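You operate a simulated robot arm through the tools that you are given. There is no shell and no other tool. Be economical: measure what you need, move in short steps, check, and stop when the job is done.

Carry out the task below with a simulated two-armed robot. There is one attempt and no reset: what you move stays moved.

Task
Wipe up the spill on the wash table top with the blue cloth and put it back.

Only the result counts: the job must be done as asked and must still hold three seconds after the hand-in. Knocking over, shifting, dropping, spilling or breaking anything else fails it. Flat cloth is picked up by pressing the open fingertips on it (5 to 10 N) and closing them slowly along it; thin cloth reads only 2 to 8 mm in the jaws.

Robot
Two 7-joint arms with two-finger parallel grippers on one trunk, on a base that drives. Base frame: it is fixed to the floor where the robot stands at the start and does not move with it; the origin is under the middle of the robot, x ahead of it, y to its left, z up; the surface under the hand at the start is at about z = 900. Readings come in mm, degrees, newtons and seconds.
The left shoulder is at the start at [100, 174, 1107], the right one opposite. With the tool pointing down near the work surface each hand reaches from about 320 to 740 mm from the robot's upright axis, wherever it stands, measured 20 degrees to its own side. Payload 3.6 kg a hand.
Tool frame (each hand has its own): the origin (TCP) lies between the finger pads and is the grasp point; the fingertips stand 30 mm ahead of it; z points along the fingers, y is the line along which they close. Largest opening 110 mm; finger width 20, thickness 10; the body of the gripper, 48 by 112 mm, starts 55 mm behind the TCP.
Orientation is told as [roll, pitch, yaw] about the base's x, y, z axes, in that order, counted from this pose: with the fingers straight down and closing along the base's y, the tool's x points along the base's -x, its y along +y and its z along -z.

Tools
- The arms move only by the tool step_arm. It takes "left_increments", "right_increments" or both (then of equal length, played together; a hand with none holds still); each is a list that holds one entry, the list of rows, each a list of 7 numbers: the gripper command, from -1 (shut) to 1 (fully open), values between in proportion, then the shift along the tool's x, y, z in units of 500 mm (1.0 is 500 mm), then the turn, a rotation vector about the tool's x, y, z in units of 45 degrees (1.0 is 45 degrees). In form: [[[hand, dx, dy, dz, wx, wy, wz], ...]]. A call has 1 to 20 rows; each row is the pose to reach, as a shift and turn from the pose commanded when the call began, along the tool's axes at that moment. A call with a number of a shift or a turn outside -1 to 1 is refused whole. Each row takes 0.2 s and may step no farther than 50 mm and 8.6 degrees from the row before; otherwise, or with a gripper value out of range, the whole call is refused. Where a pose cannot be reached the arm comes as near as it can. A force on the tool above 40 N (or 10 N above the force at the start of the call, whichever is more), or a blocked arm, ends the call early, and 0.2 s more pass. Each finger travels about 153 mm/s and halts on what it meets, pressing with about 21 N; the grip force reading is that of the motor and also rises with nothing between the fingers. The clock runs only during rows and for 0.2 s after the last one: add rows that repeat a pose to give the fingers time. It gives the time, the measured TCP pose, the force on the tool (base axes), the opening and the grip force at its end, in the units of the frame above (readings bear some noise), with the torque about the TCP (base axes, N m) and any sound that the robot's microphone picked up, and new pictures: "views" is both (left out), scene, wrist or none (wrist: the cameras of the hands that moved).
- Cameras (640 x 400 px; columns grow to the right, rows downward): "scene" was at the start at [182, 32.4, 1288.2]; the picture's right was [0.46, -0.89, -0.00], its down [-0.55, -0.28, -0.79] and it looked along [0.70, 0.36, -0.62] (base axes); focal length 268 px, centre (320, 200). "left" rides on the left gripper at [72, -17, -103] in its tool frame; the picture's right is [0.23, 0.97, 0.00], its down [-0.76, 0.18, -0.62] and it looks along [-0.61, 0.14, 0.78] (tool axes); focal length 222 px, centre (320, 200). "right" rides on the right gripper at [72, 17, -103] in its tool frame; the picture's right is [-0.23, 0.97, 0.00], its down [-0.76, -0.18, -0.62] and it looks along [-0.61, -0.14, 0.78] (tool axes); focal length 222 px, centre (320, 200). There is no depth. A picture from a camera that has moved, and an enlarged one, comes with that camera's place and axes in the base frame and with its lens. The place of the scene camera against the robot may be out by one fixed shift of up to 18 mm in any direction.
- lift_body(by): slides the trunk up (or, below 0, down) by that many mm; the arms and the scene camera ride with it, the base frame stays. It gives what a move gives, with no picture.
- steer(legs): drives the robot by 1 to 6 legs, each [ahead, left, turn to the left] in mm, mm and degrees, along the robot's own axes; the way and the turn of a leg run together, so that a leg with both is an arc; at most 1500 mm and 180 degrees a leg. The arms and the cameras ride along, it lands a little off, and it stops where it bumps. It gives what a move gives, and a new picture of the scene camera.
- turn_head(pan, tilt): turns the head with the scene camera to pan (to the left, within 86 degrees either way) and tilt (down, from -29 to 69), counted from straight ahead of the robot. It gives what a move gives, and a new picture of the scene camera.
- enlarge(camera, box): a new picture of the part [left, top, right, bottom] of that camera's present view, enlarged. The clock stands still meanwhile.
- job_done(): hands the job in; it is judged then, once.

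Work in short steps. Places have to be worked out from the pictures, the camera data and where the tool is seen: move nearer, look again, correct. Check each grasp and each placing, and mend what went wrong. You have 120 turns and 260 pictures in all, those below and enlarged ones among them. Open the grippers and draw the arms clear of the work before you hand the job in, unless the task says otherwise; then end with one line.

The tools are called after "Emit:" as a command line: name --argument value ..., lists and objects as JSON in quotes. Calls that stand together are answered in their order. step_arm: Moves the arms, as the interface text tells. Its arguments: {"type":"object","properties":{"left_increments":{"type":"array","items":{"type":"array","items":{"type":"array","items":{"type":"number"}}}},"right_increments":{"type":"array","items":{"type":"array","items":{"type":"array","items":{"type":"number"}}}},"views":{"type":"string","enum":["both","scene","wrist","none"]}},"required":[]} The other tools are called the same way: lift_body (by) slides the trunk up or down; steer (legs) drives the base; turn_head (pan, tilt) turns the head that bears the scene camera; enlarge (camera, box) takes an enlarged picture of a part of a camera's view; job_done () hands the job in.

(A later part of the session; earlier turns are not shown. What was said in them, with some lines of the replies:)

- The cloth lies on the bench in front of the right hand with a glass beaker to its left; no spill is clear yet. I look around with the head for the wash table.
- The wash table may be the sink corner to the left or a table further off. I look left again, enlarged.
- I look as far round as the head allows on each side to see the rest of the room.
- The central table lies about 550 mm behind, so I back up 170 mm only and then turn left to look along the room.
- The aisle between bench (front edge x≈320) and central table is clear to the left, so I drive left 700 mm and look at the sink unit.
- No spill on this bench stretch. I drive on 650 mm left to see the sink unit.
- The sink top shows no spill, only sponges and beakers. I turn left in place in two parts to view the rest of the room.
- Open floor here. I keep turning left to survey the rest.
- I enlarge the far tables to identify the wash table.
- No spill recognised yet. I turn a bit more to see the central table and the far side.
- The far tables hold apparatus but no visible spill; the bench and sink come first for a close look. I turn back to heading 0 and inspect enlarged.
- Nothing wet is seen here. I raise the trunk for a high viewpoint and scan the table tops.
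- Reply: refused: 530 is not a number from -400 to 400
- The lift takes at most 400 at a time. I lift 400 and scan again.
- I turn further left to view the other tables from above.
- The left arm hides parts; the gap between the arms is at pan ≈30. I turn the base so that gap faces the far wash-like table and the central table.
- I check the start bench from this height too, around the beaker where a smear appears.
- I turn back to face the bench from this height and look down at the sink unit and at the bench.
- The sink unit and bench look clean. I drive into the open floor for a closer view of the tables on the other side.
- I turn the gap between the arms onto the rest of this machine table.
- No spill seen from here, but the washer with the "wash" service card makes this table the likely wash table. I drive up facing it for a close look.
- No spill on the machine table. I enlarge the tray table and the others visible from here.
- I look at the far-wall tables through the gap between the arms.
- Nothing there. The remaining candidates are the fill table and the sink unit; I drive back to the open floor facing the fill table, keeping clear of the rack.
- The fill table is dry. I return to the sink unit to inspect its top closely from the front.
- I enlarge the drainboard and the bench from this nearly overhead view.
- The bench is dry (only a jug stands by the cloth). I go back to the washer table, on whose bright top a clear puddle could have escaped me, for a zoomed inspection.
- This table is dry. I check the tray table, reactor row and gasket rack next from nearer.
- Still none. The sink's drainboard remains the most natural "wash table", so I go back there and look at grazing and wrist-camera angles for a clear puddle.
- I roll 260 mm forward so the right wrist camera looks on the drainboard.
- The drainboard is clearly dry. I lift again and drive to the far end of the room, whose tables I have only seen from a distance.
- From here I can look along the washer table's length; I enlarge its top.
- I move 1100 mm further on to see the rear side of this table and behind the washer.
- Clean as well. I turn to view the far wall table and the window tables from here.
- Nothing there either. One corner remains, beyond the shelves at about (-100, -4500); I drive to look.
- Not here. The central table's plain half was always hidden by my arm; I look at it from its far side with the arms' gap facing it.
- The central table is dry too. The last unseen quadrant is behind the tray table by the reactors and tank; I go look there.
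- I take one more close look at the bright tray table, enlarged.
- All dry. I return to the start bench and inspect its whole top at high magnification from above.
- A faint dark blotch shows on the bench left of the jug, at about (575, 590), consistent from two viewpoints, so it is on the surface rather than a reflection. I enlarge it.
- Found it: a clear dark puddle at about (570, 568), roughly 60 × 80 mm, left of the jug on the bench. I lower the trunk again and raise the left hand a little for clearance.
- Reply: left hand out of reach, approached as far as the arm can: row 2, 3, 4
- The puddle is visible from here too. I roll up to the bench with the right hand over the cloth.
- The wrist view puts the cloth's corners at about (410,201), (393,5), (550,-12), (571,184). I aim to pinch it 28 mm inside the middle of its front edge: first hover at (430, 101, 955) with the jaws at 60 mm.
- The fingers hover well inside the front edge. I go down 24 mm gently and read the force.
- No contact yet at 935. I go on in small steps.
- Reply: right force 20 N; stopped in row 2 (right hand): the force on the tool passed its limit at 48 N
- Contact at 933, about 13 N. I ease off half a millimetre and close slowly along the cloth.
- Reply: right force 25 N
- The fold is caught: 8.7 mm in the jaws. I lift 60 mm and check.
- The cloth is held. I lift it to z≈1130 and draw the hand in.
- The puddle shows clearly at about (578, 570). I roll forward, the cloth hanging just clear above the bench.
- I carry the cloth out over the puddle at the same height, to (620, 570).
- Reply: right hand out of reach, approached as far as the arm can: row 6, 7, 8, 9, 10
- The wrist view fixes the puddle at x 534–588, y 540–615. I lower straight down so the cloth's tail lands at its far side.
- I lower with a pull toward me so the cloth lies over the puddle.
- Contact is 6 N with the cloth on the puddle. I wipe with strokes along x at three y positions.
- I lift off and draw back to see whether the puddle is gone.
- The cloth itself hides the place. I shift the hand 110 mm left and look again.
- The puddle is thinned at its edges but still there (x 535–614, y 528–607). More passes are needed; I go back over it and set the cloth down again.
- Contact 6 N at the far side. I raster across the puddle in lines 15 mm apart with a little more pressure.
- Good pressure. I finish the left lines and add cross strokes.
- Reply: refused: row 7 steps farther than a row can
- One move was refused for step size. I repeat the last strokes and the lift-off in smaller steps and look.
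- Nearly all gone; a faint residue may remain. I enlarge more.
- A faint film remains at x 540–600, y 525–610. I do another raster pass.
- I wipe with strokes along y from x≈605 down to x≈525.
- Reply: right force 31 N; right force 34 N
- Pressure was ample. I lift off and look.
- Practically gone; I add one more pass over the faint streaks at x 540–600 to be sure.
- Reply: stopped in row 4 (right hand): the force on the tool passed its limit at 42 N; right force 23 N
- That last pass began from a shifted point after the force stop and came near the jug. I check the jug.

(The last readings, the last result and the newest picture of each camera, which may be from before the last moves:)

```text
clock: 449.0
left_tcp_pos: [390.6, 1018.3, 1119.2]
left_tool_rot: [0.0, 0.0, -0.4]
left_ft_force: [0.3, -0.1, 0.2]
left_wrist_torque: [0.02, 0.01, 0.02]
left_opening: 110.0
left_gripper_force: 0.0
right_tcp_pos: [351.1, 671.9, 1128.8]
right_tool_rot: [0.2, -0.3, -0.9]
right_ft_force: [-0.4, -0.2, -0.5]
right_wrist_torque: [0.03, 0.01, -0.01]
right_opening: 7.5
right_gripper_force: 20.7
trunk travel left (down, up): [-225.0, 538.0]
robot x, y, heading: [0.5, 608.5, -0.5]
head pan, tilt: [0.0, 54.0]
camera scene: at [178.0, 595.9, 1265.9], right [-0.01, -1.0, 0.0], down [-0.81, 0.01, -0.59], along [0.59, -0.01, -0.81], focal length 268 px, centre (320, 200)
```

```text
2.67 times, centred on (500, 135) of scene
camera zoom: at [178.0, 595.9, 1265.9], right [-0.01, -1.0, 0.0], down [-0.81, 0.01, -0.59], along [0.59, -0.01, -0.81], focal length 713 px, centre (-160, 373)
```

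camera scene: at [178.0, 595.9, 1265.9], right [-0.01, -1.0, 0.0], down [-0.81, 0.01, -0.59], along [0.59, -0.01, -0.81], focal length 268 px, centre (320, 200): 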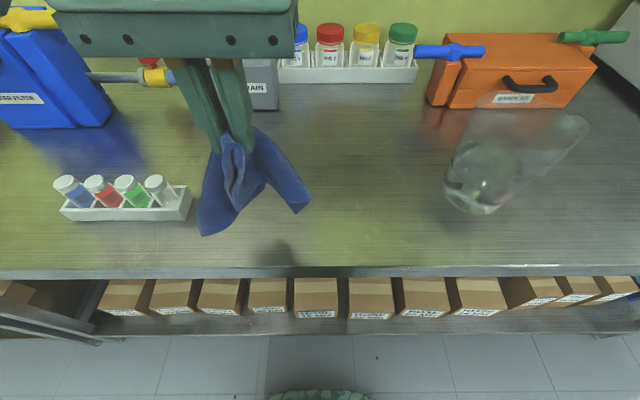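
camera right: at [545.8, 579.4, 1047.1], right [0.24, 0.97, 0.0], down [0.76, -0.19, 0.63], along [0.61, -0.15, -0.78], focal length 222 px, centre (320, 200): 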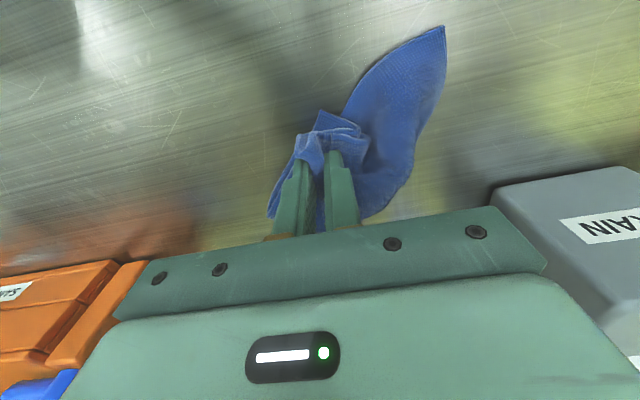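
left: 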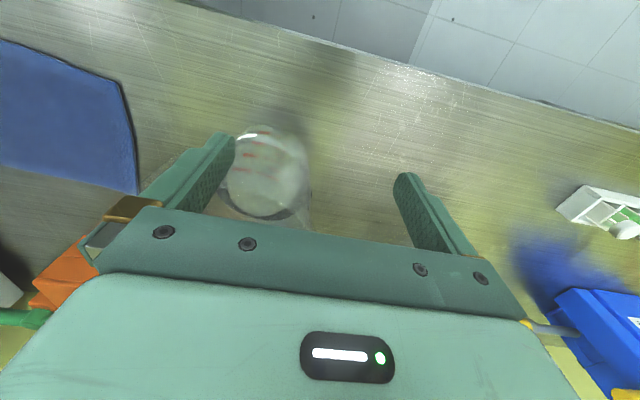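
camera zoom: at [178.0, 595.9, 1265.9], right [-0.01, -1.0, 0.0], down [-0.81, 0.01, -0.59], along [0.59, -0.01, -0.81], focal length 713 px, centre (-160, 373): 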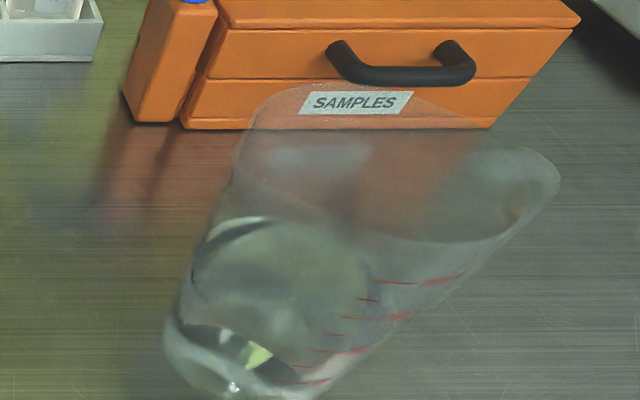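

The jug has been nudged about 25 mm to the right; I will push it back after the cloth is down. First I take the cloth back: reverse, drive right, and roll up again.

Emit:
steer --legs '[[-190, 0, 0], [0, -600, 0], [190, 0, 0]]'

```text
clock: 454.7
left_tcp_pos: [385.7, 418.0, 1119.2]
left_tool_rot: [0.0, 0.1, -0.1]
left_ft_force: [-0.3, 0.0, 0.0]
left_wrist_torque: [-0.02, 0.0, 0.0]
left_opening: 110.2
left_gripper_force: 0.0
right_tcp_pos: [349.1, 70.7, 1128.5]
right_tool_rot: [0.2, -0.2, -0.7]
right_ft_force: [-0.1, 0.2, -0.2]
right_wrist_torque: [-0.01, 0.06, -0.04]
right_opening: 7.6
right_gripper_force: 20.3
trunk travel left (down, up): [-225.0, 538.0]
robot x, y, heading: [-3.4, 4.1, -0.3]
head pan, tilt: [0.0, 54.0]
camera scene: at [176.3, -5.1, 1265.7], right [0.0, -1.0, 0.0], down [-0.81, 0.0, -0.59], along [0.59, 0.0, -0.81], focal length 268 px, centre (320, 200)
```

scene: 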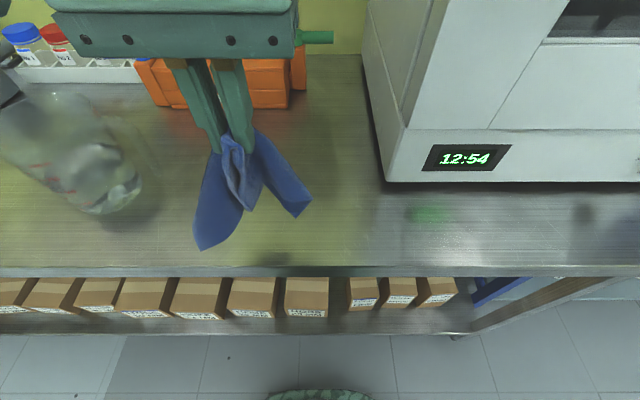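

I shift the base 75 mm left so the right arm reaches comfortably.

Emit:
steer --legs '[[0, 75, 0]]'

Emit:
step_arm --right_increments '[[[-1, -0.07, -0.02, 0, 0, 0, 0], [-1, -0.14, -0.04, 0.01, 0, 0, 0], [-1, -0.21, -0.06, 0.02, 0, 0, 0], [-1, -0.28, -0.08, 0.04, 0, 0, 0], [-1, -0.35, -0.085, 0.06, 0, 0, 0], [-1, -0.41, -0.085, 0.08, 0, 0, 0], [-1, -0.41, -0.085, 0.1, 0, 0, 0], [-1, -0.41, -0.085, 0.1, 0, 0, 0]]]' --views "both"

```text
clock: 455.7
left_tcp_pos: [385.0, 495.8, 1118.2]
left_tool_rot: [-0.2, 0.0, -0.2]
left_ft_force: [-0.6, -0.8, 0.8]
left_wrist_torque: [-0.05, -0.01, 0.01]
left_opening: 110.2
left_gripper_force: 0.1
right_tcp_pos: [349.7, 148.4, 1128.4]
right_tool_rot: [0.1, -0.3, -0.6]
right_ft_force: [-0.4, -0.1, -0.3]
right_wrist_torque: [-0.02, 0.02, 0.01]
right_opening: 7.6
right_gripper_force: 21.0
trunk travel left (down, up): [-225.0, 538.0]
robot x, y, heading: [-5.7, 73.3, -0.2]
head pan, tilt: [0.0, 54.0]
camera scene: at [175.4, 72.2, 1265.9], right [0.0, -1.0, 0.0], down [-0.81, 0.0, -0.59], along [0.59, 0.0, -0.81], focal length 268 px, centre (320, 200)
```

scene: 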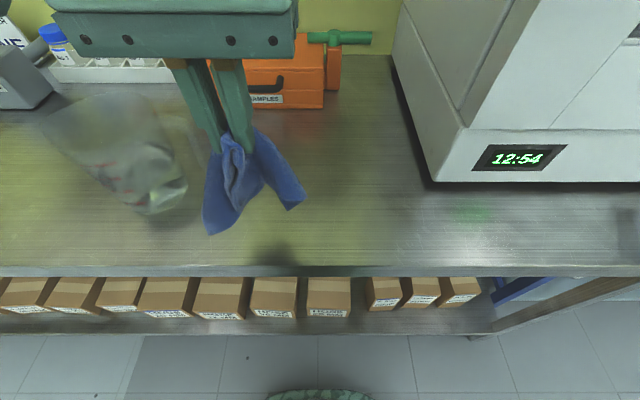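

```text
clock: 457.5
left_tcp_pos: [386.2, 494.2, 1119.8]
left_tool_rot: [0.1, 0.0, -0.1]
left_ft_force: [-0.3, -0.5, -1.9]
left_wrist_torque: [0.05, 0.02, 0.05]
left_opening: 109.9
left_gripper_force: 0.0
right_tcp_pos: [554.7, 101.0, 1080.8]
right_tool_rot: [0.2, -0.3, -0.5]
right_ft_force: [-0.3, 0.0, -0.5]
right_wrist_torque: [0.0, -0.04, -0.01]
right_opening: 7.6
right_gripper_force: 21.3
trunk travel left (down, up): [-225.0, 538.0]
robot x, y, heading: [-2.5, 80.1, -0.1]
head pan, tilt: [0.0, 54.0]
camera scene: at [175.5, 70.7, 1265.9], right [0.0, -1.0, 0.0], down [-0.81, 0.0, -0.59], along [0.59, 0.0, -0.81], focal length 268 px, centre (320, 200)
camera right: at [480.4, 118.6, 1183.5], right [0.24, 0.97, 0.0], down [0.76, -0.19, 0.63], along [0.61, -0.14, -0.78], focal length 222 px, centre (320, 200)
```

scene: 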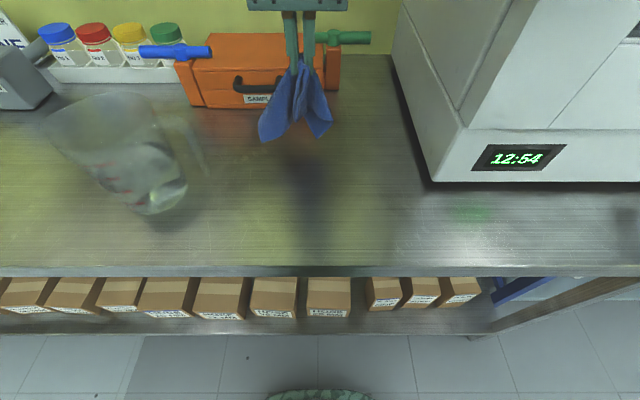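
right: 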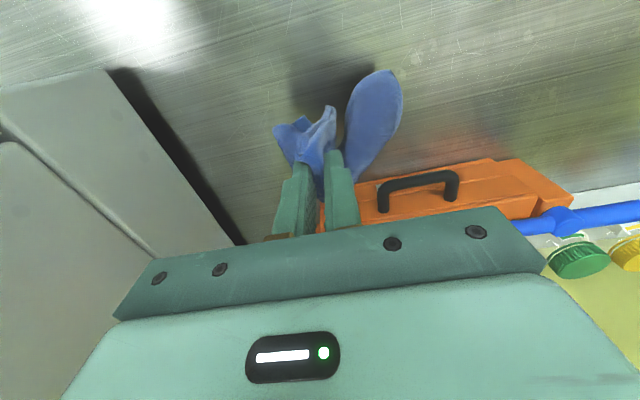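

Now I lay the cloth: lower until the tail touches, then pull toward me while going down to (424, 101).

Emit:
step_arm --right_increments '[[[-1, 0, 0, 0.04, 0, 0, 0], [-1, 0.01, 0, 0.08, 0, 0, 0], [-1, 0.03, 0, 0.11, 0, 0, 0], [-1, 0.06, 0, 0.14, 0, 0, 0], [-1, 0.09, 0, 0.165, 0, 0, 0], [-1, 0.12, 0, 0.19, 0, 0, 0], [-1, 0.15, 0, 0.21, 0, 0, 0], [-1, 0.18, 0, 0.23, 0, 0, 0], [-1, 0.21, 0, 0.25, 0, 0, 0], [-1, 0.24, 0, 0.27, 0, 0, 0], [-1, 0.265, 0, 0.278, 0, 0, 0], [-1, 0.265, 0, 0.278, 0, 0, 0]]]' --views "both"

```text
clock: 460.1
left_tcp_pos: [382.1, 492.8, 1120.8]
left_tool_rot: [0.1, -0.2, -0.2]
left_ft_force: [-0.4, 0.2, 0.4]
left_wrist_torque: [0.0, -0.01, 0.02]
left_opening: 110.1
left_gripper_force: 0.1
right_tcp_pos: [418.4, 102.1, 941.6]
right_tool_rot: [0.2, -0.4, -0.7]
right_ft_force: [0.3, 1.8, 1.0]
right_wrist_torque: [0.0, 0.0, 0.01]
right_opening: 7.4
right_gripper_force: 21.2
trunk travel left (down, up): [-225.0, 538.0]
robot x, y, heading: [-4.1, 77.0, -0.1]
head pan, tilt: [0.0, 54.0]
camera scene: at [171.8, 69.2, 1266.3], right [0.0, -1.0, 0.0], down [-0.81, 0.0, -0.59], along [0.59, 0.0, -0.81], focal length 268 px, centre (320, 200)
camera right: at [345.5, 118.8, 1044.1], right [0.24, 0.97, 0.01], down [0.75, -0.19, 0.63], along [0.61, -0.15, -0.78], focal length 222 px, centre (320, 200)
```

scene: 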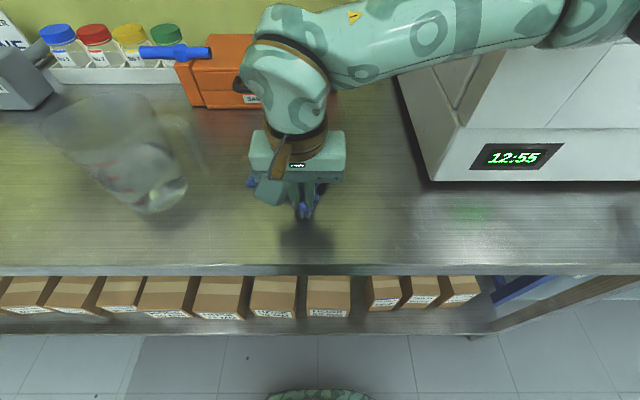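
right: 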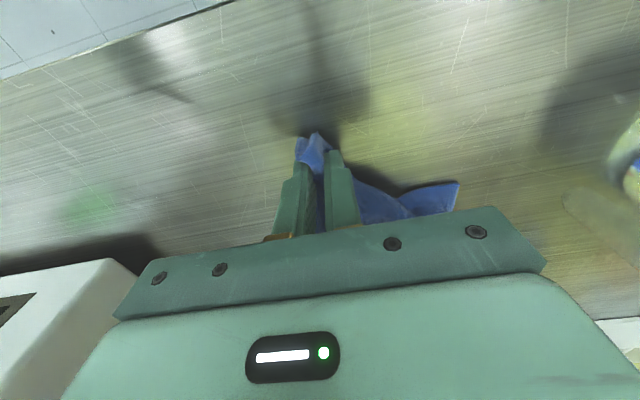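

The cloth lies extended away from me. I lower to touch, open slowly to about 35 mm and rise straight up.

Emit:
step_arm --right_increments '[[[-1, 0, 0, 0.006, 0, 0, 0], [-0.8, 0, 0, 0.006, 0, 0, 0], [-0.6, 0, 0, 0.006, 0, 0, 0], [-0.4, 0, 0, 0.006, 0, 0, 0], [-0.3, 0, 0, 0.004, 0, 0, 0], [-0.3, 0, 0, -0.04, 0, 0, 0], [-0.3, 0, 0, -0.12, 0, 0, 0], [-0.3, 0, 0, -0.2, 0, 0, 0], [-0.3, 0.06, 0, -0.27, 0, 0, 0], [-0.3, 0.12, 0, -0.32, 0, 0, 0], [-0.3, 0.16, 0, -0.36, 0, 0, 0]]]' --views "both"

```text
clock: 462.5
left_tcp_pos: [384.9, 495.4, 1118.8]
left_tool_rot: [0.0, -0.1, -0.2]
left_ft_force: [-0.4, 0.1, 0.0]
left_wrist_torque: [0.01, 0.0, 0.01]
left_opening: 110.0
left_gripper_force: 0.0
right_tcp_pos: [340.4, 103.7, 1120.2]
right_tool_rot: [0.2, -0.4, -0.7]
right_ft_force: [0.2, 0.2, -0.3]
right_wrist_torque: [-0.01, 0.0, -0.04]
right_opening: 38.5
right_gripper_force: 0.1
trunk travel left (down, up): [-225.0, 538.0]
robot x, y, heading: [-6.2, 77.6, -0.3]
head pan, tilt: [0.0, 54.0]
camera scene: at [174.6, 70.6, 1266.1], right [0.0, -1.0, 0.0], down [-0.81, 0.0, -0.59], along [0.59, 0.0, -0.81], focal length 268 px, centre (320, 200)
camera right: at [266.2, 120.2, 1223.7], right [0.24, 0.97, 0.0], down [0.76, -0.19, 0.63], along [0.61, -0.15, -0.78], focal length 222 px, centre (320, 200)
```

scene: 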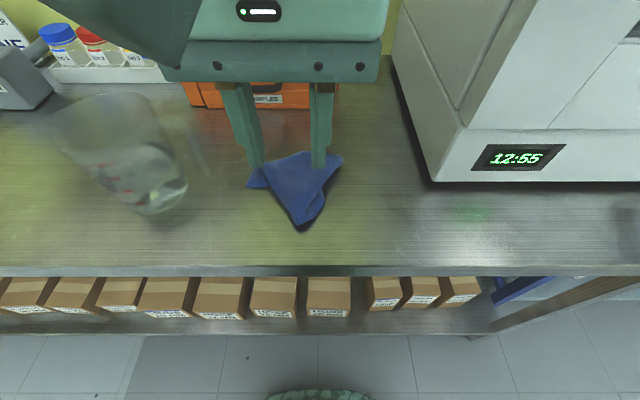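
right: 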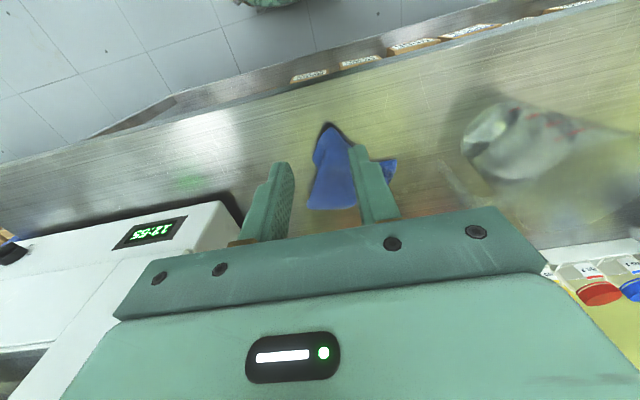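

The cloth is back, lying around (473, 110), nearly its old centre. Now the jug: I return to the earlier overhead viewpoint to measure its displacement against that picture.

Emit:
steer --legs '[[-270, 0, 0], [0, 216, 0]]'

Emit:
lift_body --by 400

Emit:
turn_head --pan 0 --tilt 55

Emit:
enlarge --camera "scene" --box '[180, 50, 420, 200]'

```text
clock: 465.7
left_tcp_pos: [115.2, 711.7, 1119.2]
left_tool_rot: [0.0, 0.0, -0.4]
left_ft_force: [-0.2, 0.3, 0.3]
left_wrist_torque: [-0.02, 0.0, -0.01]
left_opening: 110.1
left_gripper_force: 0.2
right_tcp_pos: [69.2, 320.1, 1120.4]
right_tool_rot: [0.1, -0.3, -0.7]
right_ft_force: [0.3, 0.2, 0.7]
right_wrist_torque: [0.0, 0.0, -0.03]
right_opening: 38.6
right_gripper_force: 0.0
trunk travel left (down, up): [-225.0, 538.0]
robot x, y, heading: [-274.3, 297.4, -0.2]
head pan, tilt: [0.0, 54.0]
camera scene: at [-95.5, 288.4, 1265.9], right [-0.01, -1.0, 0.0], down [-0.81, 0.0, -0.59], along [0.59, 0.0, -0.81], focal length 268 px, centre (320, 200)
```

scene: 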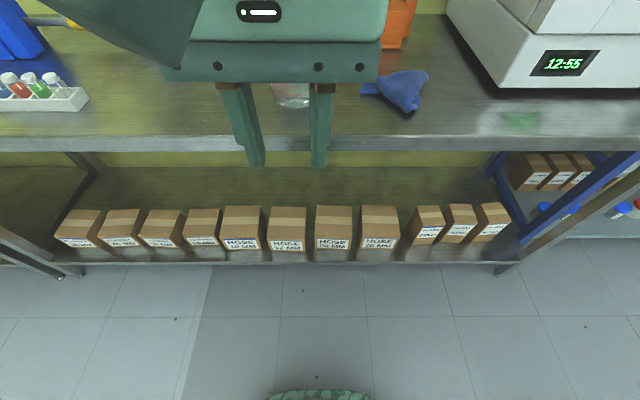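

```text
clock: 469.6
left_tcp_pos: [115.0, 710.5, 1520.1]
left_tool_rot: [0.0, 0.0, -0.2]
left_ft_force: [-0.1, 0.9, -0.3]
left_wrist_torque: [0.01, 0.03, -0.03]
left_opening: 109.9
left_gripper_force: 0.1
right_tcp_pos: [70.0, 320.5, 1520.0]
right_tool_rot: [0.2, -0.3, -0.7]
right_ft_force: [-0.1, -1.1, 0.2]
right_wrist_torque: [0.03, 0.0, -0.02]
right_opening: 38.5
right_gripper_force: 0.1
trunk travel left (down, up): [-625.0, 138.0]
robot x, y, heading: [-273.0, 295.4, -0.5]
head pan, tilt: [0.0, 54.0]
```

```text
clock: 470.2
left_tcp_pos: [115.6, 711.2, 1520.1]
left_tool_rot: [0.0, 0.1, -0.3]
left_ft_force: [-0.3, -0.3, 0.5]
left_wrist_torque: [-0.05, -0.01, -0.03]
left_opening: 110.1
left_gripper_force: 0.0
right_tcp_pos: [69.7, 319.2, 1519.8]
right_tool_rot: [0.2, -0.3, -0.6]
right_ft_force: [0.4, -1.3, 0.4]
right_wrist_torque: [-0.01, 0.01, 0.01]
right_opening: 38.3
right_gripper_force: 0.0
trunk travel left (down, up): [-625.0, 138.0]
robot x, y, heading: [-273.5, 292.2, -0.1]
head pan, tilt: [0.0, 55.0]
camera scene: at [-197.8, 287.8, 1669.5], right [-0.01, -1.0, 0.0], down [-0.82, 0.0, -0.57], along [0.57, 0.0, -0.82], focal length 268 px, centre (320, 200)
```

scene: 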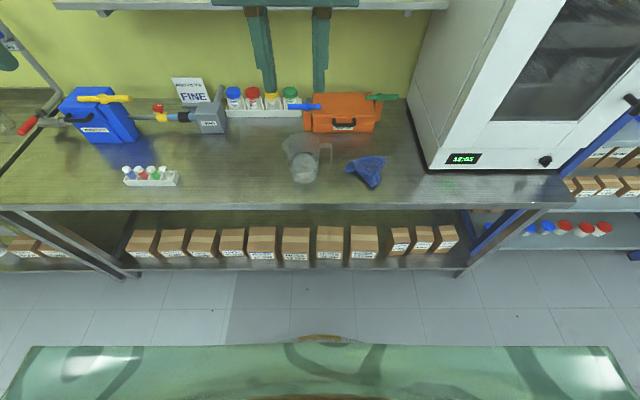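

```text
2.67 times, centred on (300, 125) of scene
camera zoom: at [-197.8, 287.8, 1669.5], right [-0.01, -1.0, 0.0], down [-0.82, 0.0, -0.57], along [0.57, 0.0, -0.82], focal length 713 px, centre (373, 400)
```

zoom: 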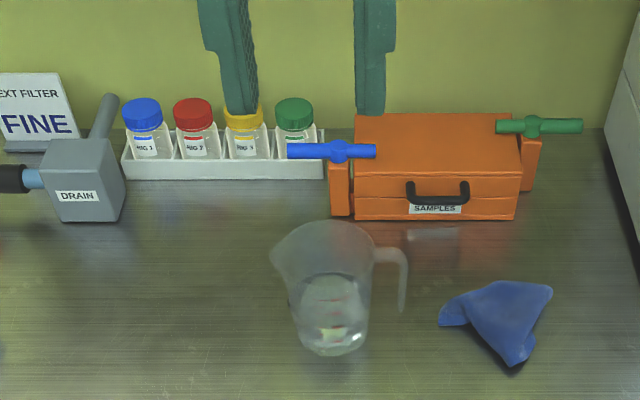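

From the same viewpoint the jug is seen shifted by about (-12, -22) mm. I will push it back with closed fingers: first lower the trunk and roll up beside its handle.

Emit:
lift_body --by -400

Emit:
steer --legs '[[0, -125, 0], [260, 0, 0]]'

Emit:
step_arm --right_increments '[[[-0.6, 0, -0.04, 0, 0, 0, 0], [-1, 0, -0.08, 0, 0, 0, 0], [-1, 0, -0.1, 0, 0, 0, 0], [-1, 0, -0.1, 0, 0, 0, 0]]]' --views "both"

```text
clock: 474.0
left_tcp_pos: [115.0, 710.3, 1120.1]
left_tool_rot: [0.1, -0.1, -0.4]
left_ft_force: [0.1, -0.4, -1.1]
left_wrist_torque: [0.01, -0.05, 0.02]
left_opening: 110.2
left_gripper_force: 0.1
right_tcp_pos: [69.5, 319.4, 1121.2]
right_tool_rot: [0.2, -0.5, -0.7]
right_ft_force: [0.7, -0.7, 0.9]
right_wrist_torque: [0.02, 0.02, 0.03]
right_opening: 38.5
right_gripper_force: 0.1
trunk travel left (down, up): [-225.0, 538.0]
robot x, y, heading: [-275.1, 295.2, -0.2]
head pan, tilt: [0.0, 55.0]
```

```text
clock: 476.7
left_tcp_pos: [377.0, 582.6, 1118.5]
left_tool_rot: [0.0, 0.1, -0.3]
left_ft_force: [0.1, -0.7, 0.8]
left_wrist_torque: [-0.01, 0.01, -0.01]
left_opening: 110.1
left_gripper_force: 0.0
right_tcp_pos: [331.8, 192.8, 1120.5]
right_tool_rot: [0.1, -0.2, -0.7]
right_ft_force: [1.0, 0.2, 0.6]
right_wrist_torque: [0.02, 0.01, -0.01]
right_opening: 38.5
right_gripper_force: 0.0
trunk travel left (down, up): [-225.0, 538.0]
robot x, y, heading: [-10.8, 169.0, -0.3]
head pan, tilt: [0.0, 55.0]
camera scene: at [165.5, 160.4, 1264.5], right [0.0, -1.0, 0.0], down [-0.82, 0.0, -0.57], along [0.57, 0.0, -0.82], focal length 268 px, centre (320, 200)
```

scene: 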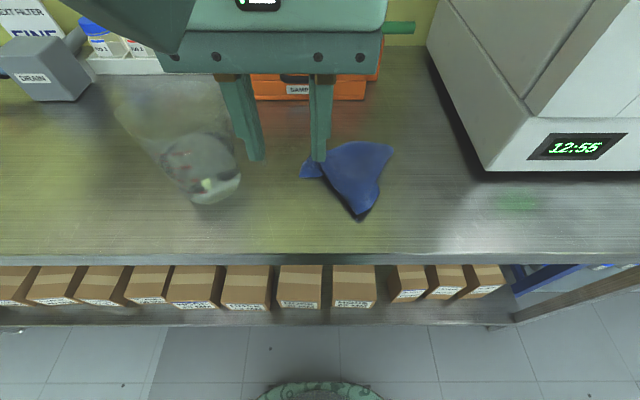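

```text
clock: 477.7
left_tcp_pos: [376.8, 583.0, 1120.0]
left_tool_rot: [0.0, 0.0, -0.3]
left_ft_force: [0.6, 0.8, -0.1]
left_wrist_torque: [0.02, 0.04, 0.03]
left_opening: 110.4
left_gripper_force: 0.0
right_tcp_pos: [329.7, 142.7, 1121.0]
right_tool_rot: [0.2, -0.3, -0.7]
right_ft_force: [0.0, 0.3, -0.5]
right_wrist_torque: [-0.01, 0.0, 0.01]
right_opening: 0.0
right_gripper_force: 21.5
trunk travel left (down, up): [-225.0, 538.0]
robot x, y, heading: [-11.9, 167.2, -0.5]
head pan, tilt: [0.0, 55.0]
camera scene: at [164.5, 160.5, 1264.7], right [0.0, -1.0, 0.0], down [-0.82, 0.0, -0.57], along [0.57, 0.0, -0.82], focal length 268 px, centre (320, 200)
camera right: at [256.5, 159.6, 1223.5], right [0.24, 0.97, 0.0], down [0.76, -0.19, 0.63], along [0.61, -0.15, -0.78], focal length 222 px, centre (320, 200)
```

scene: 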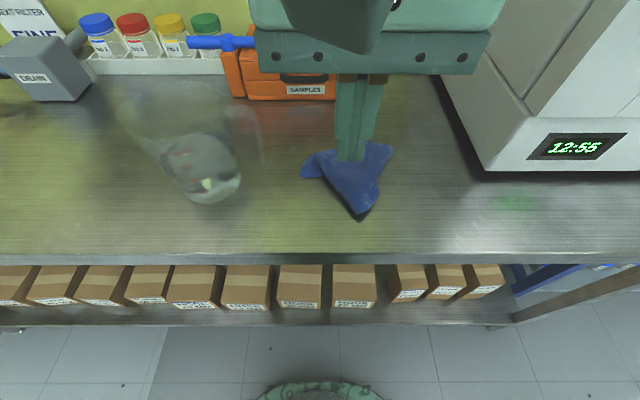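
right: 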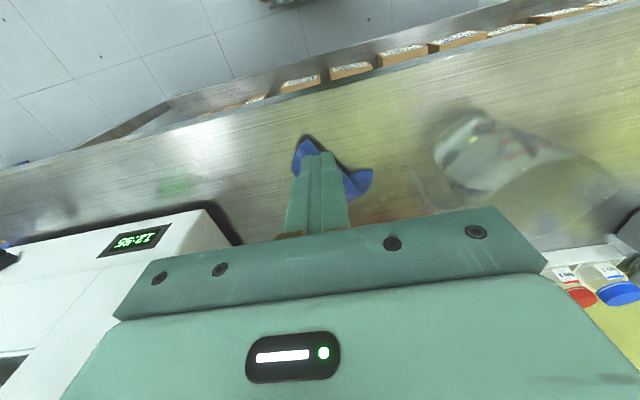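

I bring the closed fingers to (456, 205) with the tips at z≈995, below the handle's top and with the gripper body above the rim.

Emit:
step_arm --right_increments '[[[-1, -0.07, 0.03, 0, 0, 0, 0], [-1, -0.14, 0.06, 0.02, 0, 0, 0], [-1, -0.2, 0.09, 0.06, 0, 0, 0], [-1, -0.25, 0.11, 0.11, 0, 0, 0], [-1, -0.252, 0.12, 0.16, 0, 0, 0], [-1, -0.252, 0.12, 0.19, 0, 0, 0], [-1, -0.252, 0.12, 0.19, 0, 0, 0]]]' --views "both"

Emit:
enlarge --camera "scene" --box '[100, 60, 340, 210]'

```text
clock: 479.3
left_tcp_pos: [376.8, 583.7, 1120.1]
left_tool_rot: [0.0, -0.1, -0.4]
left_ft_force: [0.1, -0.5, -0.4]
left_wrist_torque: [0.0, 0.0, 0.0]
left_opening: 109.9
left_gripper_force: 0.0
right_tcp_pos: [456.3, 202.8, 1025.4]
right_tool_rot: [0.2, -0.3, -0.6]
right_ft_force: [-0.2, 0.4, -1.3]
right_wrist_torque: [-0.02, 0.02, -0.01]
right_opening: 0.1
right_gripper_force: 21.2
trunk travel left (down, up): [-225.0, 538.0]
robot x, y, heading: [-13.8, 167.1, -0.1]
head pan, tilt: [0.0, 55.0]
camera scene: at [164.3, 160.4, 1264.7], right [0.0, -1.0, 0.0], down [-0.82, 0.0, -0.57], along [0.57, 0.0, -0.82], focal length 268 px, centre (320, 200)
camera right: at [383.8, 218.7, 1128.5], right [0.24, 0.97, 0.0], down [0.76, -0.19, 0.63], along [0.61, -0.15, -0.78], focal length 222 px, centre (320, 200)
```

scene: 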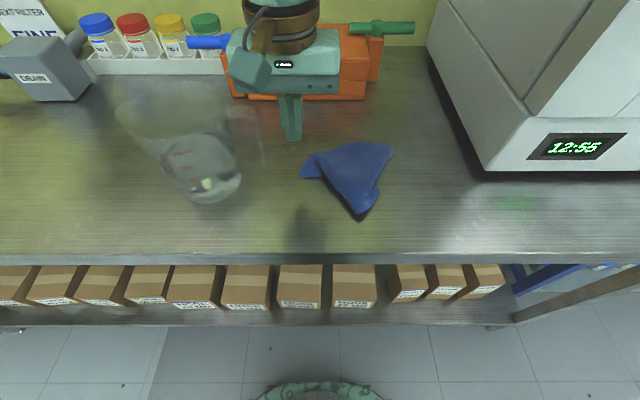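
right: 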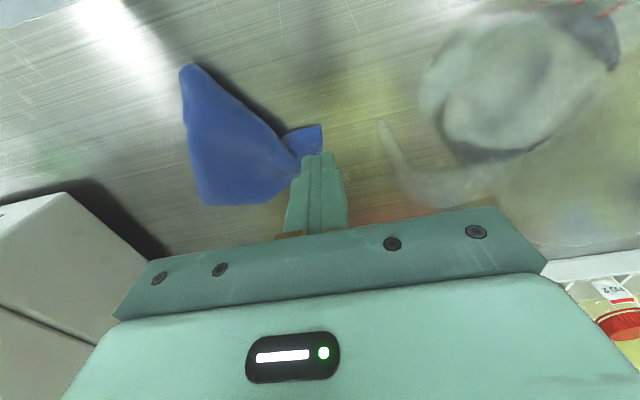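

```text
2.67 times, centred on (220, 135) of scene
camera zoom: at [164.3, 160.4, 1264.7], right [0.0, -1.0, 0.0], down [-0.82, 0.0, -0.57], along [0.57, 0.0, -0.82], focal length 713 px, centre (587, 373)
```

zoom: 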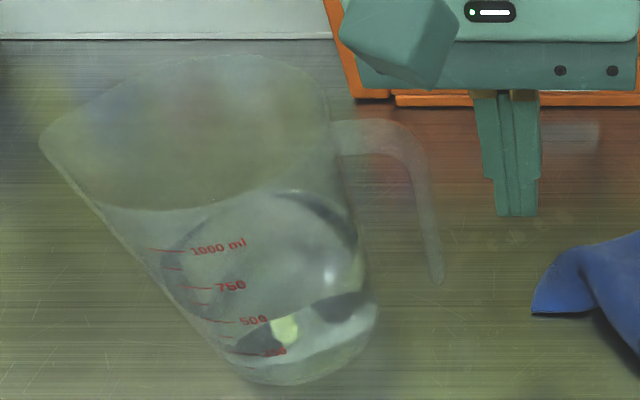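

The handle's outer face is at y≈243, z 955–1055. I push slowly in +y, to TCP y≈247 first.

Emit:
step_arm --right_increments '[[[-1, 0, 0.02, 0.01, 0, 0, 0], [-1, 0, 0.04, 0.012, 0, 0, 0], [-1, 0, 0.048, 0.012, 0, 0, 0], [-1, 0, 0.053, 0.012, 0, 0, 0], [-1, 0, 0.058, 0.012, 0, 0, 0], [-1, 0, 0.063, 0.012, 0, 0, 0], [-1, 0, 0.068, 0.012, 0, 0, 0], [-1, 0, 0.073, 0.012, 0, 0, 0], [-1, 0, 0.078, 0.012, 0, 0, 0], [-1, 0, 0.083, 0.012, 0, 0, 0], [-1, 0, 0.088, 0.012, 0, 0, 0]]]' --views "none"

Emit:
enlarge --camera "scene" --box '[100, 60, 340, 210]'

```text
clock: 481.7
left_tcp_pos: [375.8, 583.9, 1119.7]
left_tool_rot: [0.0, 0.0, -0.3]
left_ft_force: [0.5, -0.3, 0.2]
left_wrist_torque: [0.01, -0.01, 0.01]
left_opening: 109.8
left_gripper_force: 0.1
right_tcp_pos: [457.6, 246.1, 1021.0]
right_tool_rot: [0.2, -0.3, -0.8]
right_ft_force: [-0.1, -2.6, 0.9]
right_wrist_torque: [0.01, -0.02, 0.0]
right_opening: 0.0
right_gripper_force: 21.1
trunk travel left (down, up): [-225.0, 538.0]
robot x, y, heading: [-11.6, 167.6, -0.3]
head pan, tilt: [0.0, 55.0]
```

```text
2.67 times, centred on (220, 135) of scene
camera zoom: at [164.4, 160.0, 1264.7], right [0.0, -1.0, 0.0], down [-0.82, 0.0, -0.57], along [0.57, 0.0, -0.82], focal length 713 px, centre (587, 373)
```

zoom: 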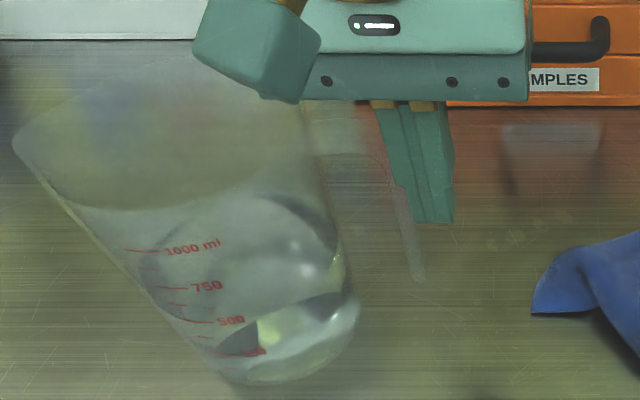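

The jug slid 13 mm without tipping or turning. I push 9 mm more.

Emit:
step_arm --right_increments '[[[-1, 0, 0.004, 0, 0, 0, 0], [-1, 0, 0.009, 0, 0, 0, 0], [-1, 0, 0.014, 0, 0, 0, 0], [-1, 0, 0.018, 0, 0, 0, 0], [-1, 0, -0.02, 0, 0, 0, 0], [-1, 0, -0.1, 0, 0, 0, 0], [-1, 0.04, -0.12, -0.06, 0, 0, 0], [-1, 0.1, -0.12, -0.12, 0, 0, 0], [-1, 0.17, -0.1, -0.18, 0, 0, 0], [-1, 0.25, -0.06, -0.19, 0, 0, 0], [-1, 0.25, 0, -0.19, 0, 0, 0]]]' --views "scene"

Emit:
enlarge --camera "scene" --box '[100, 60, 340, 210]'

```text
clock: 484.1
left_tcp_pos: [376.2, 584.0, 1119.7]
left_tool_rot: [0.1, 0.1, -0.3]
left_ft_force: [-0.2, -0.4, -0.7]
left_wrist_torque: [-0.01, 0.04, -0.03]
left_opening: 110.0
left_gripper_force: 0.1
right_tcp_pos: [331.8, 248.5, 1114.6]
right_tool_rot: [0.1, -0.3, -0.7]
right_ft_force: [0.3, 0.3, -0.7]
right_wrist_torque: [-0.05, 0.01, 0.02]
right_opening: 0.0
right_gripper_force: 21.2
trunk travel left (down, up): [-225.0, 538.0]
robot x, y, heading: [-10.2, 171.2, -0.4]
head pan, tilt: [0.0, 55.0]
camera scene: at [164.7, 161.4, 1264.6], right [0.0, -1.0, 0.0], down [-0.82, 0.0, -0.57], along [0.57, 0.0, -0.82], focal length 268 px, centre (320, 200)
```

scene: 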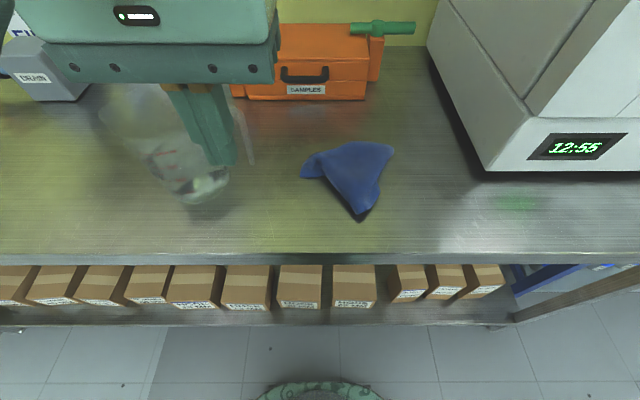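

```text
2.67 times, centred on (220, 135) of scene
camera zoom: at [164.7, 161.4, 1264.6], right [0.0, -1.0, 0.0], down [-0.82, 0.0, -0.57], along [0.57, 0.0, -0.82], focal length 713 px, centre (587, 373)
```

zoom: 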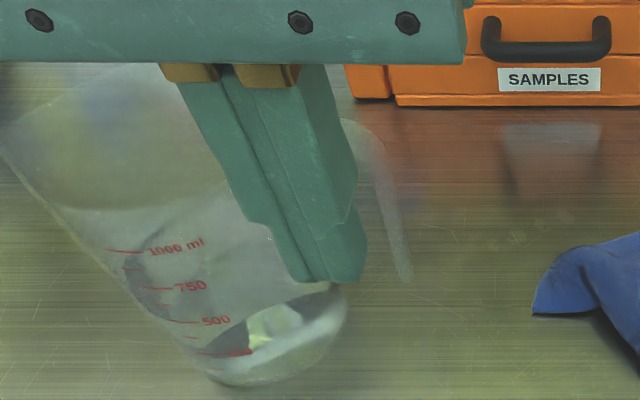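

Total 22 mm in y now. Next the +x correction: I bring the closed fingers in front of the jug at (372, 365), tips at z≈988.

Emit:
step_arm --right_increments '[[[-1, 0, 0.08, 0, 0, 0, 0], [-1, 0, 0.16, 0, 0, 0, 0], [-1, -0.03, 0.234, 0, 0, 0, 0], [-1, -0.075, 0.234, 0.05, 0, 0, 0], [-1, -0.075, 0.234, 0.12, 0, 0, 0], [-1, -0.075, 0.234, 0.19, 0, 0, 0], [-1, -0.075, 0.234, 0.19, 0, 0, 0]]]' --views "both"

```text
clock: 485.7
left_tcp_pos: [375.7, 583.0, 1120.0]
left_tool_rot: [0.0, 0.0, -0.3]
left_ft_force: [0.2, 0.2, -0.7]
left_wrist_torque: [0.0, -0.01, 0.0]
left_opening: 109.9
left_gripper_force: 0.2
right_tcp_pos: [372.2, 364.2, 1018.9]
right_tool_rot: [0.3, -0.3, -0.8]
right_ft_force: [-0.3, 0.5, -0.3]
right_wrist_torque: [-0.01, -0.02, 0.0]
right_opening: 0.0
right_gripper_force: 20.6
right hand out of reach, approached as far as the arm can: row 3, 4
trunk travel left (down, up): [-225.0, 538.0]
robot x, y, heading: [-13.4, 169.7, -0.5]
head pan, tilt: [0.0, 55.0]
camera scene: at [164.3, 160.5, 1264.7], right [0.0, -1.0, 0.0], down [-0.82, 0.0, -0.57], along [0.57, 0.0, -0.82], focal length 268 px, centre (320, 200)
camera right: at [299.4, 381.3, 1122.2], right [0.24, 0.97, 0.0], down [0.76, -0.19, 0.63], along [0.61, -0.15, -0.78], focal length 222 px, centre (320, 200)
```

scene: 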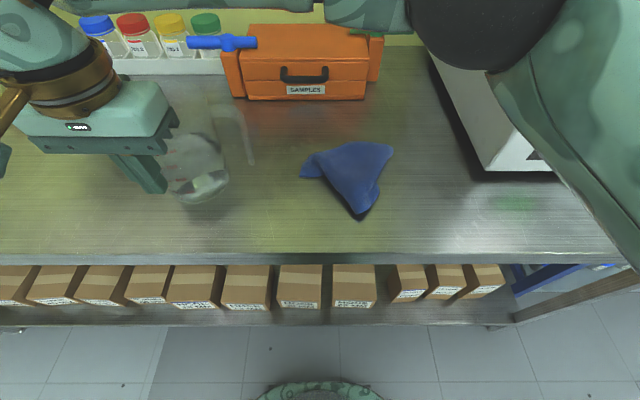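
right: 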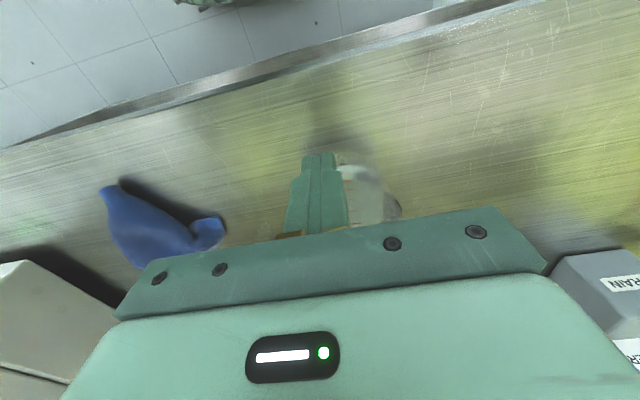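

The jug's centre sits a little left of the fingers; I shift 7 mm left and push forward slowly to TCP x≈402.

Emit:
step_arm --right_increments '[[[-1, 0, 0.014, 0, 0, 0, 0], [-1, -0.02, 0.014, 0, 0, 0, 0], [-1, -0.03, 0.014, 0, 0, 0, 0], [-1, -0.036, 0.014, 0, 0, 0, 0], [-1, -0.042, 0.014, 0, 0, 0, 0], [-1, -0.046, 0.014, 0, 0, 0, 0], [-1, -0.05, 0.014, 0, 0, 0, 0], [-1, -0.05, 0.014, 0, 0, 0, 0]]]' --views "none"

Emit:
enlarge --camera "scene" --box '[100, 60, 340, 210]'

```text
clock: 487.5
left_tcp_pos: [375.6, 584.3, 1118.9]
left_tool_rot: [0.0, 0.0, -0.3]
left_ft_force: [1.6, -0.6, 0.9]
left_wrist_torque: [-0.02, 0.0, -0.02]
left_opening: 109.7
left_gripper_force: 0.1
right_tcp_pos: [399.7, 362.3, 1025.4]
right_tool_rot: [0.5, -0.4, -1.2]
right_ft_force: [-0.2, -0.4, 0.0]
right_wrist_torque: [0.0, 0.01, 0.01]
right_opening: 0.0
right_gripper_force: 20.8
right hand out of reach, approached as far as the arm can: row 1, 2, 3, 4, 5, 6, 7, 8
trunk travel left (down, up): [-225.0, 538.0]
robot x, y, heading: [-10.7, 166.8, -0.3]
head pan, tilt: [0.0, 55.0]
```

```text
2.67 times, centred on (220, 135) of scene
camera zoom: at [164.5, 160.5, 1264.7], right [0.0, -1.0, 0.0], down [-0.82, 0.0, -0.57], along [0.57, 0.0, -0.82], focal length 713 px, centre (587, 373)
```

zoom: 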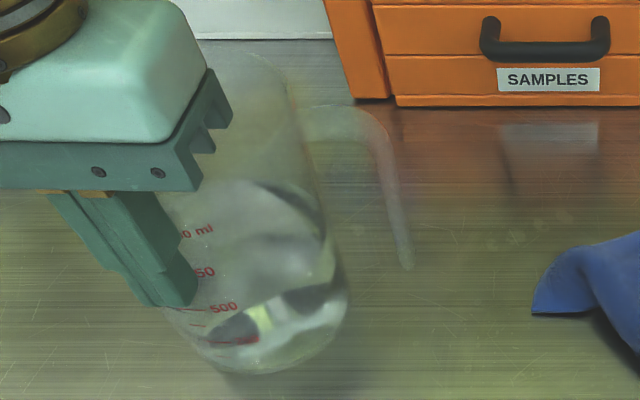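

The jug advanced about 12 mm. I withdraw the hand backward and up, then verify from the overhead viewpoint.

Emit:
step_arm --right_increments '[[[-1, 0.04, 0, 0, 0, 0, 0], [-1, 0.1, 0, -0.03, 0, 0, 0], [-1, 0.12, -0.06, -0.09, 0, 0, 0], [-1, 0.12, -0.14, -0.14, 0, 0, 0], [-1, 0.12, -0.22, -0.18, 0, 0, 0], [-1, 0.12, -0.3, -0.18, 0, 0, 0], [-1, 0.12, -0.34, -0.18, 0, 0, 0]]]' --views "none"

Emit:
steer --legs '[[-262, 0, 0], [0, 125, 0]]'

Emit:
lift_body --by 400

Emit:
enlarge --camera "scene" --box '[180, 50, 420, 200]'

```text
clock: 489.1
left_tcp_pos: [375.7, 583.3, 1120.3]
left_tool_rot: [0.1, 0.0, -0.3]
left_ft_force: [-0.2, 0.1, -0.9]
left_wrist_torque: [0.0, 0.0, 0.01]
left_opening: 109.9
left_gripper_force: 0.0
right_tcp_pos: [335.9, 191.5, 1114.5]
right_tool_rot: [0.3, -0.3, -0.6]
right_ft_force: [-0.2, -0.2, -0.3]
right_wrist_torque: [0.0, 0.0, 0.0]
right_opening: 0.1
right_gripper_force: 20.9
trunk travel left (down, up): [-225.0, 538.0]
robot x, y, heading: [-14.2, 169.7, -0.3]
head pan, tilt: [0.0, 55.0]
```

```text
clock: 491.9
left_tcp_pos: [113.1, 712.1, 1119.7]
left_tool_rot: [-0.1, 0.0, -0.1]
left_ft_force: [-0.2, 0.5, 0.1]
left_wrist_torque: [-0.06, -0.02, 0.03]
left_opening: 110.0
left_gripper_force: 0.1
right_tcp_pos: [74.4, 320.8, 1113.8]
right_tool_rot: [0.1, -0.2, -0.6]
right_ft_force: [0.1, 0.5, 0.5]
right_wrist_torque: [-0.01, -0.02, -0.01]
right_opening: 0.0
right_gripper_force: 21.2
trunk travel left (down, up): [-225.0, 538.0]
robot x, y, heading: [-278.6, 297.3, -0.2]
head pan, tilt: [0.0, 55.0]
camera scene: at [-96.9, 289.2, 1264.7], right [0.0, -1.0, 0.0], down [-0.82, 0.0, -0.57], along [0.57, 0.0, -0.82], focal length 268 px, centre (320, 200)
```

scene: 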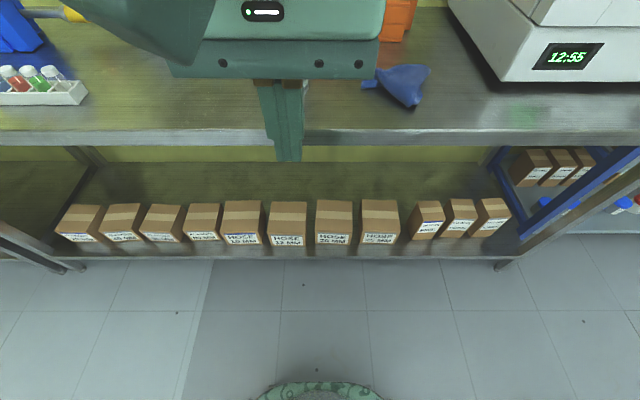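

```text
clock: 495.7
left_tcp_pos: [115.5, 712.8, 1519.1]
left_tool_rot: [-0.1, 0.0, -0.2]
left_ft_force: [0.0, -0.5, 0.0]
left_wrist_torque: [-0.01, -0.02, 0.03]
left_opening: 110.0
left_gripper_force: 0.0
right_tcp_pos: [74.9, 320.5, 1514.6]
right_tool_rot: [0.2, -0.4, -0.6]
right_ft_force: [0.2, -0.8, 0.5]
right_wrist_torque: [0.0, 0.0, 0.01]
right_opening: 0.0
right_gripper_force: 21.0
trunk travel left (down, up): [-625.0, 138.0]
robot x, y, heading: [-276.4, 295.4, -0.1]
head pan, tilt: [0.0, 55.0]
```

```text
2.67 times, centred on (300, 125) of scene
camera zoom: at [-198.1, 288.0, 1669.4], right [0.0, -1.0, 0.0], down [-0.82, 0.0, -0.57], along [0.57, 0.0, -0.82], focal length 713 px, centre (373, 400)
```

zoom: 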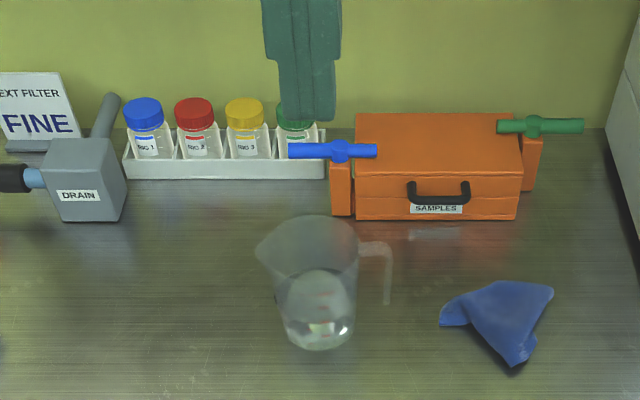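

The jug now matches the original picture within a couple of millimetres, and the cloth lies on its old spot. I check the wiped place once more at the magnification that first showed the puddle.

Emit:
enlarge --camera "scene" --box '[200, 120, 300, 182]'

```text
6.40 times, centred on (250, 151) of scene
camera zoom: at [-198.1, 288.0, 1669.4], right [0.0, -1.0, 0.0], down [-0.82, 0.0, -0.57], along [0.57, 0.0, -0.82], focal length 1712 px, centre (768, 514)
```

zoom: 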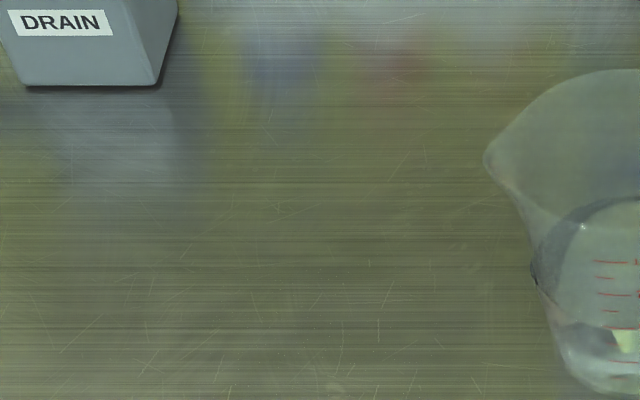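

The puddle is gone, and nothing else looks out of place. I open the right gripper, with both hands clear of the bench.

Emit:
step_arm --right_increments '[[[0, 0, 0, 0, 0, 0, 0], [1, 0, 0, 0, 0, 0, 0], [1, 0, 0, 0, 0, 0, 0], [1, 0, 0, 0, 0, 0, 0]]]' --views "none"

```text
clock: 496.7
left_tcp_pos: [113.2, 711.2, 1519.9]
left_tool_rot: [0.0, 0.0, -0.2]
left_ft_force: [-0.3, 0.0, 0.5]
left_wrist_torque: [0.0, -0.01, 0.0]
left_opening: 110.1
left_gripper_force: 0.0
right_tcp_pos: [74.7, 319.2, 1513.7]
right_tool_rot: [0.2, -0.2, -0.7]
right_ft_force: [-1.1, 0.0, 0.1]
right_wrist_torque: [-0.02, 0.03, 0.04]
right_opening: 109.9
right_gripper_force: 0.0
trunk travel left (down, up): [-625.0, 138.0]
robot x, y, heading: [-272.9, 296.1, -0.1]
head pan, tilt: [0.0, 55.0]
```

Both grippers are open and the arms are clear, so I hand the job in.

Emit:
job_done

```text
The job is handed in.
```

I wiped up the spill and put the blue cloth back on its spot, though it lies partly folded rather than flat. While wiping I knocked the measuring jug about 25 mm, then pushed it back to within roughly 3 mm of where it stood, turned by a few degrees at most.
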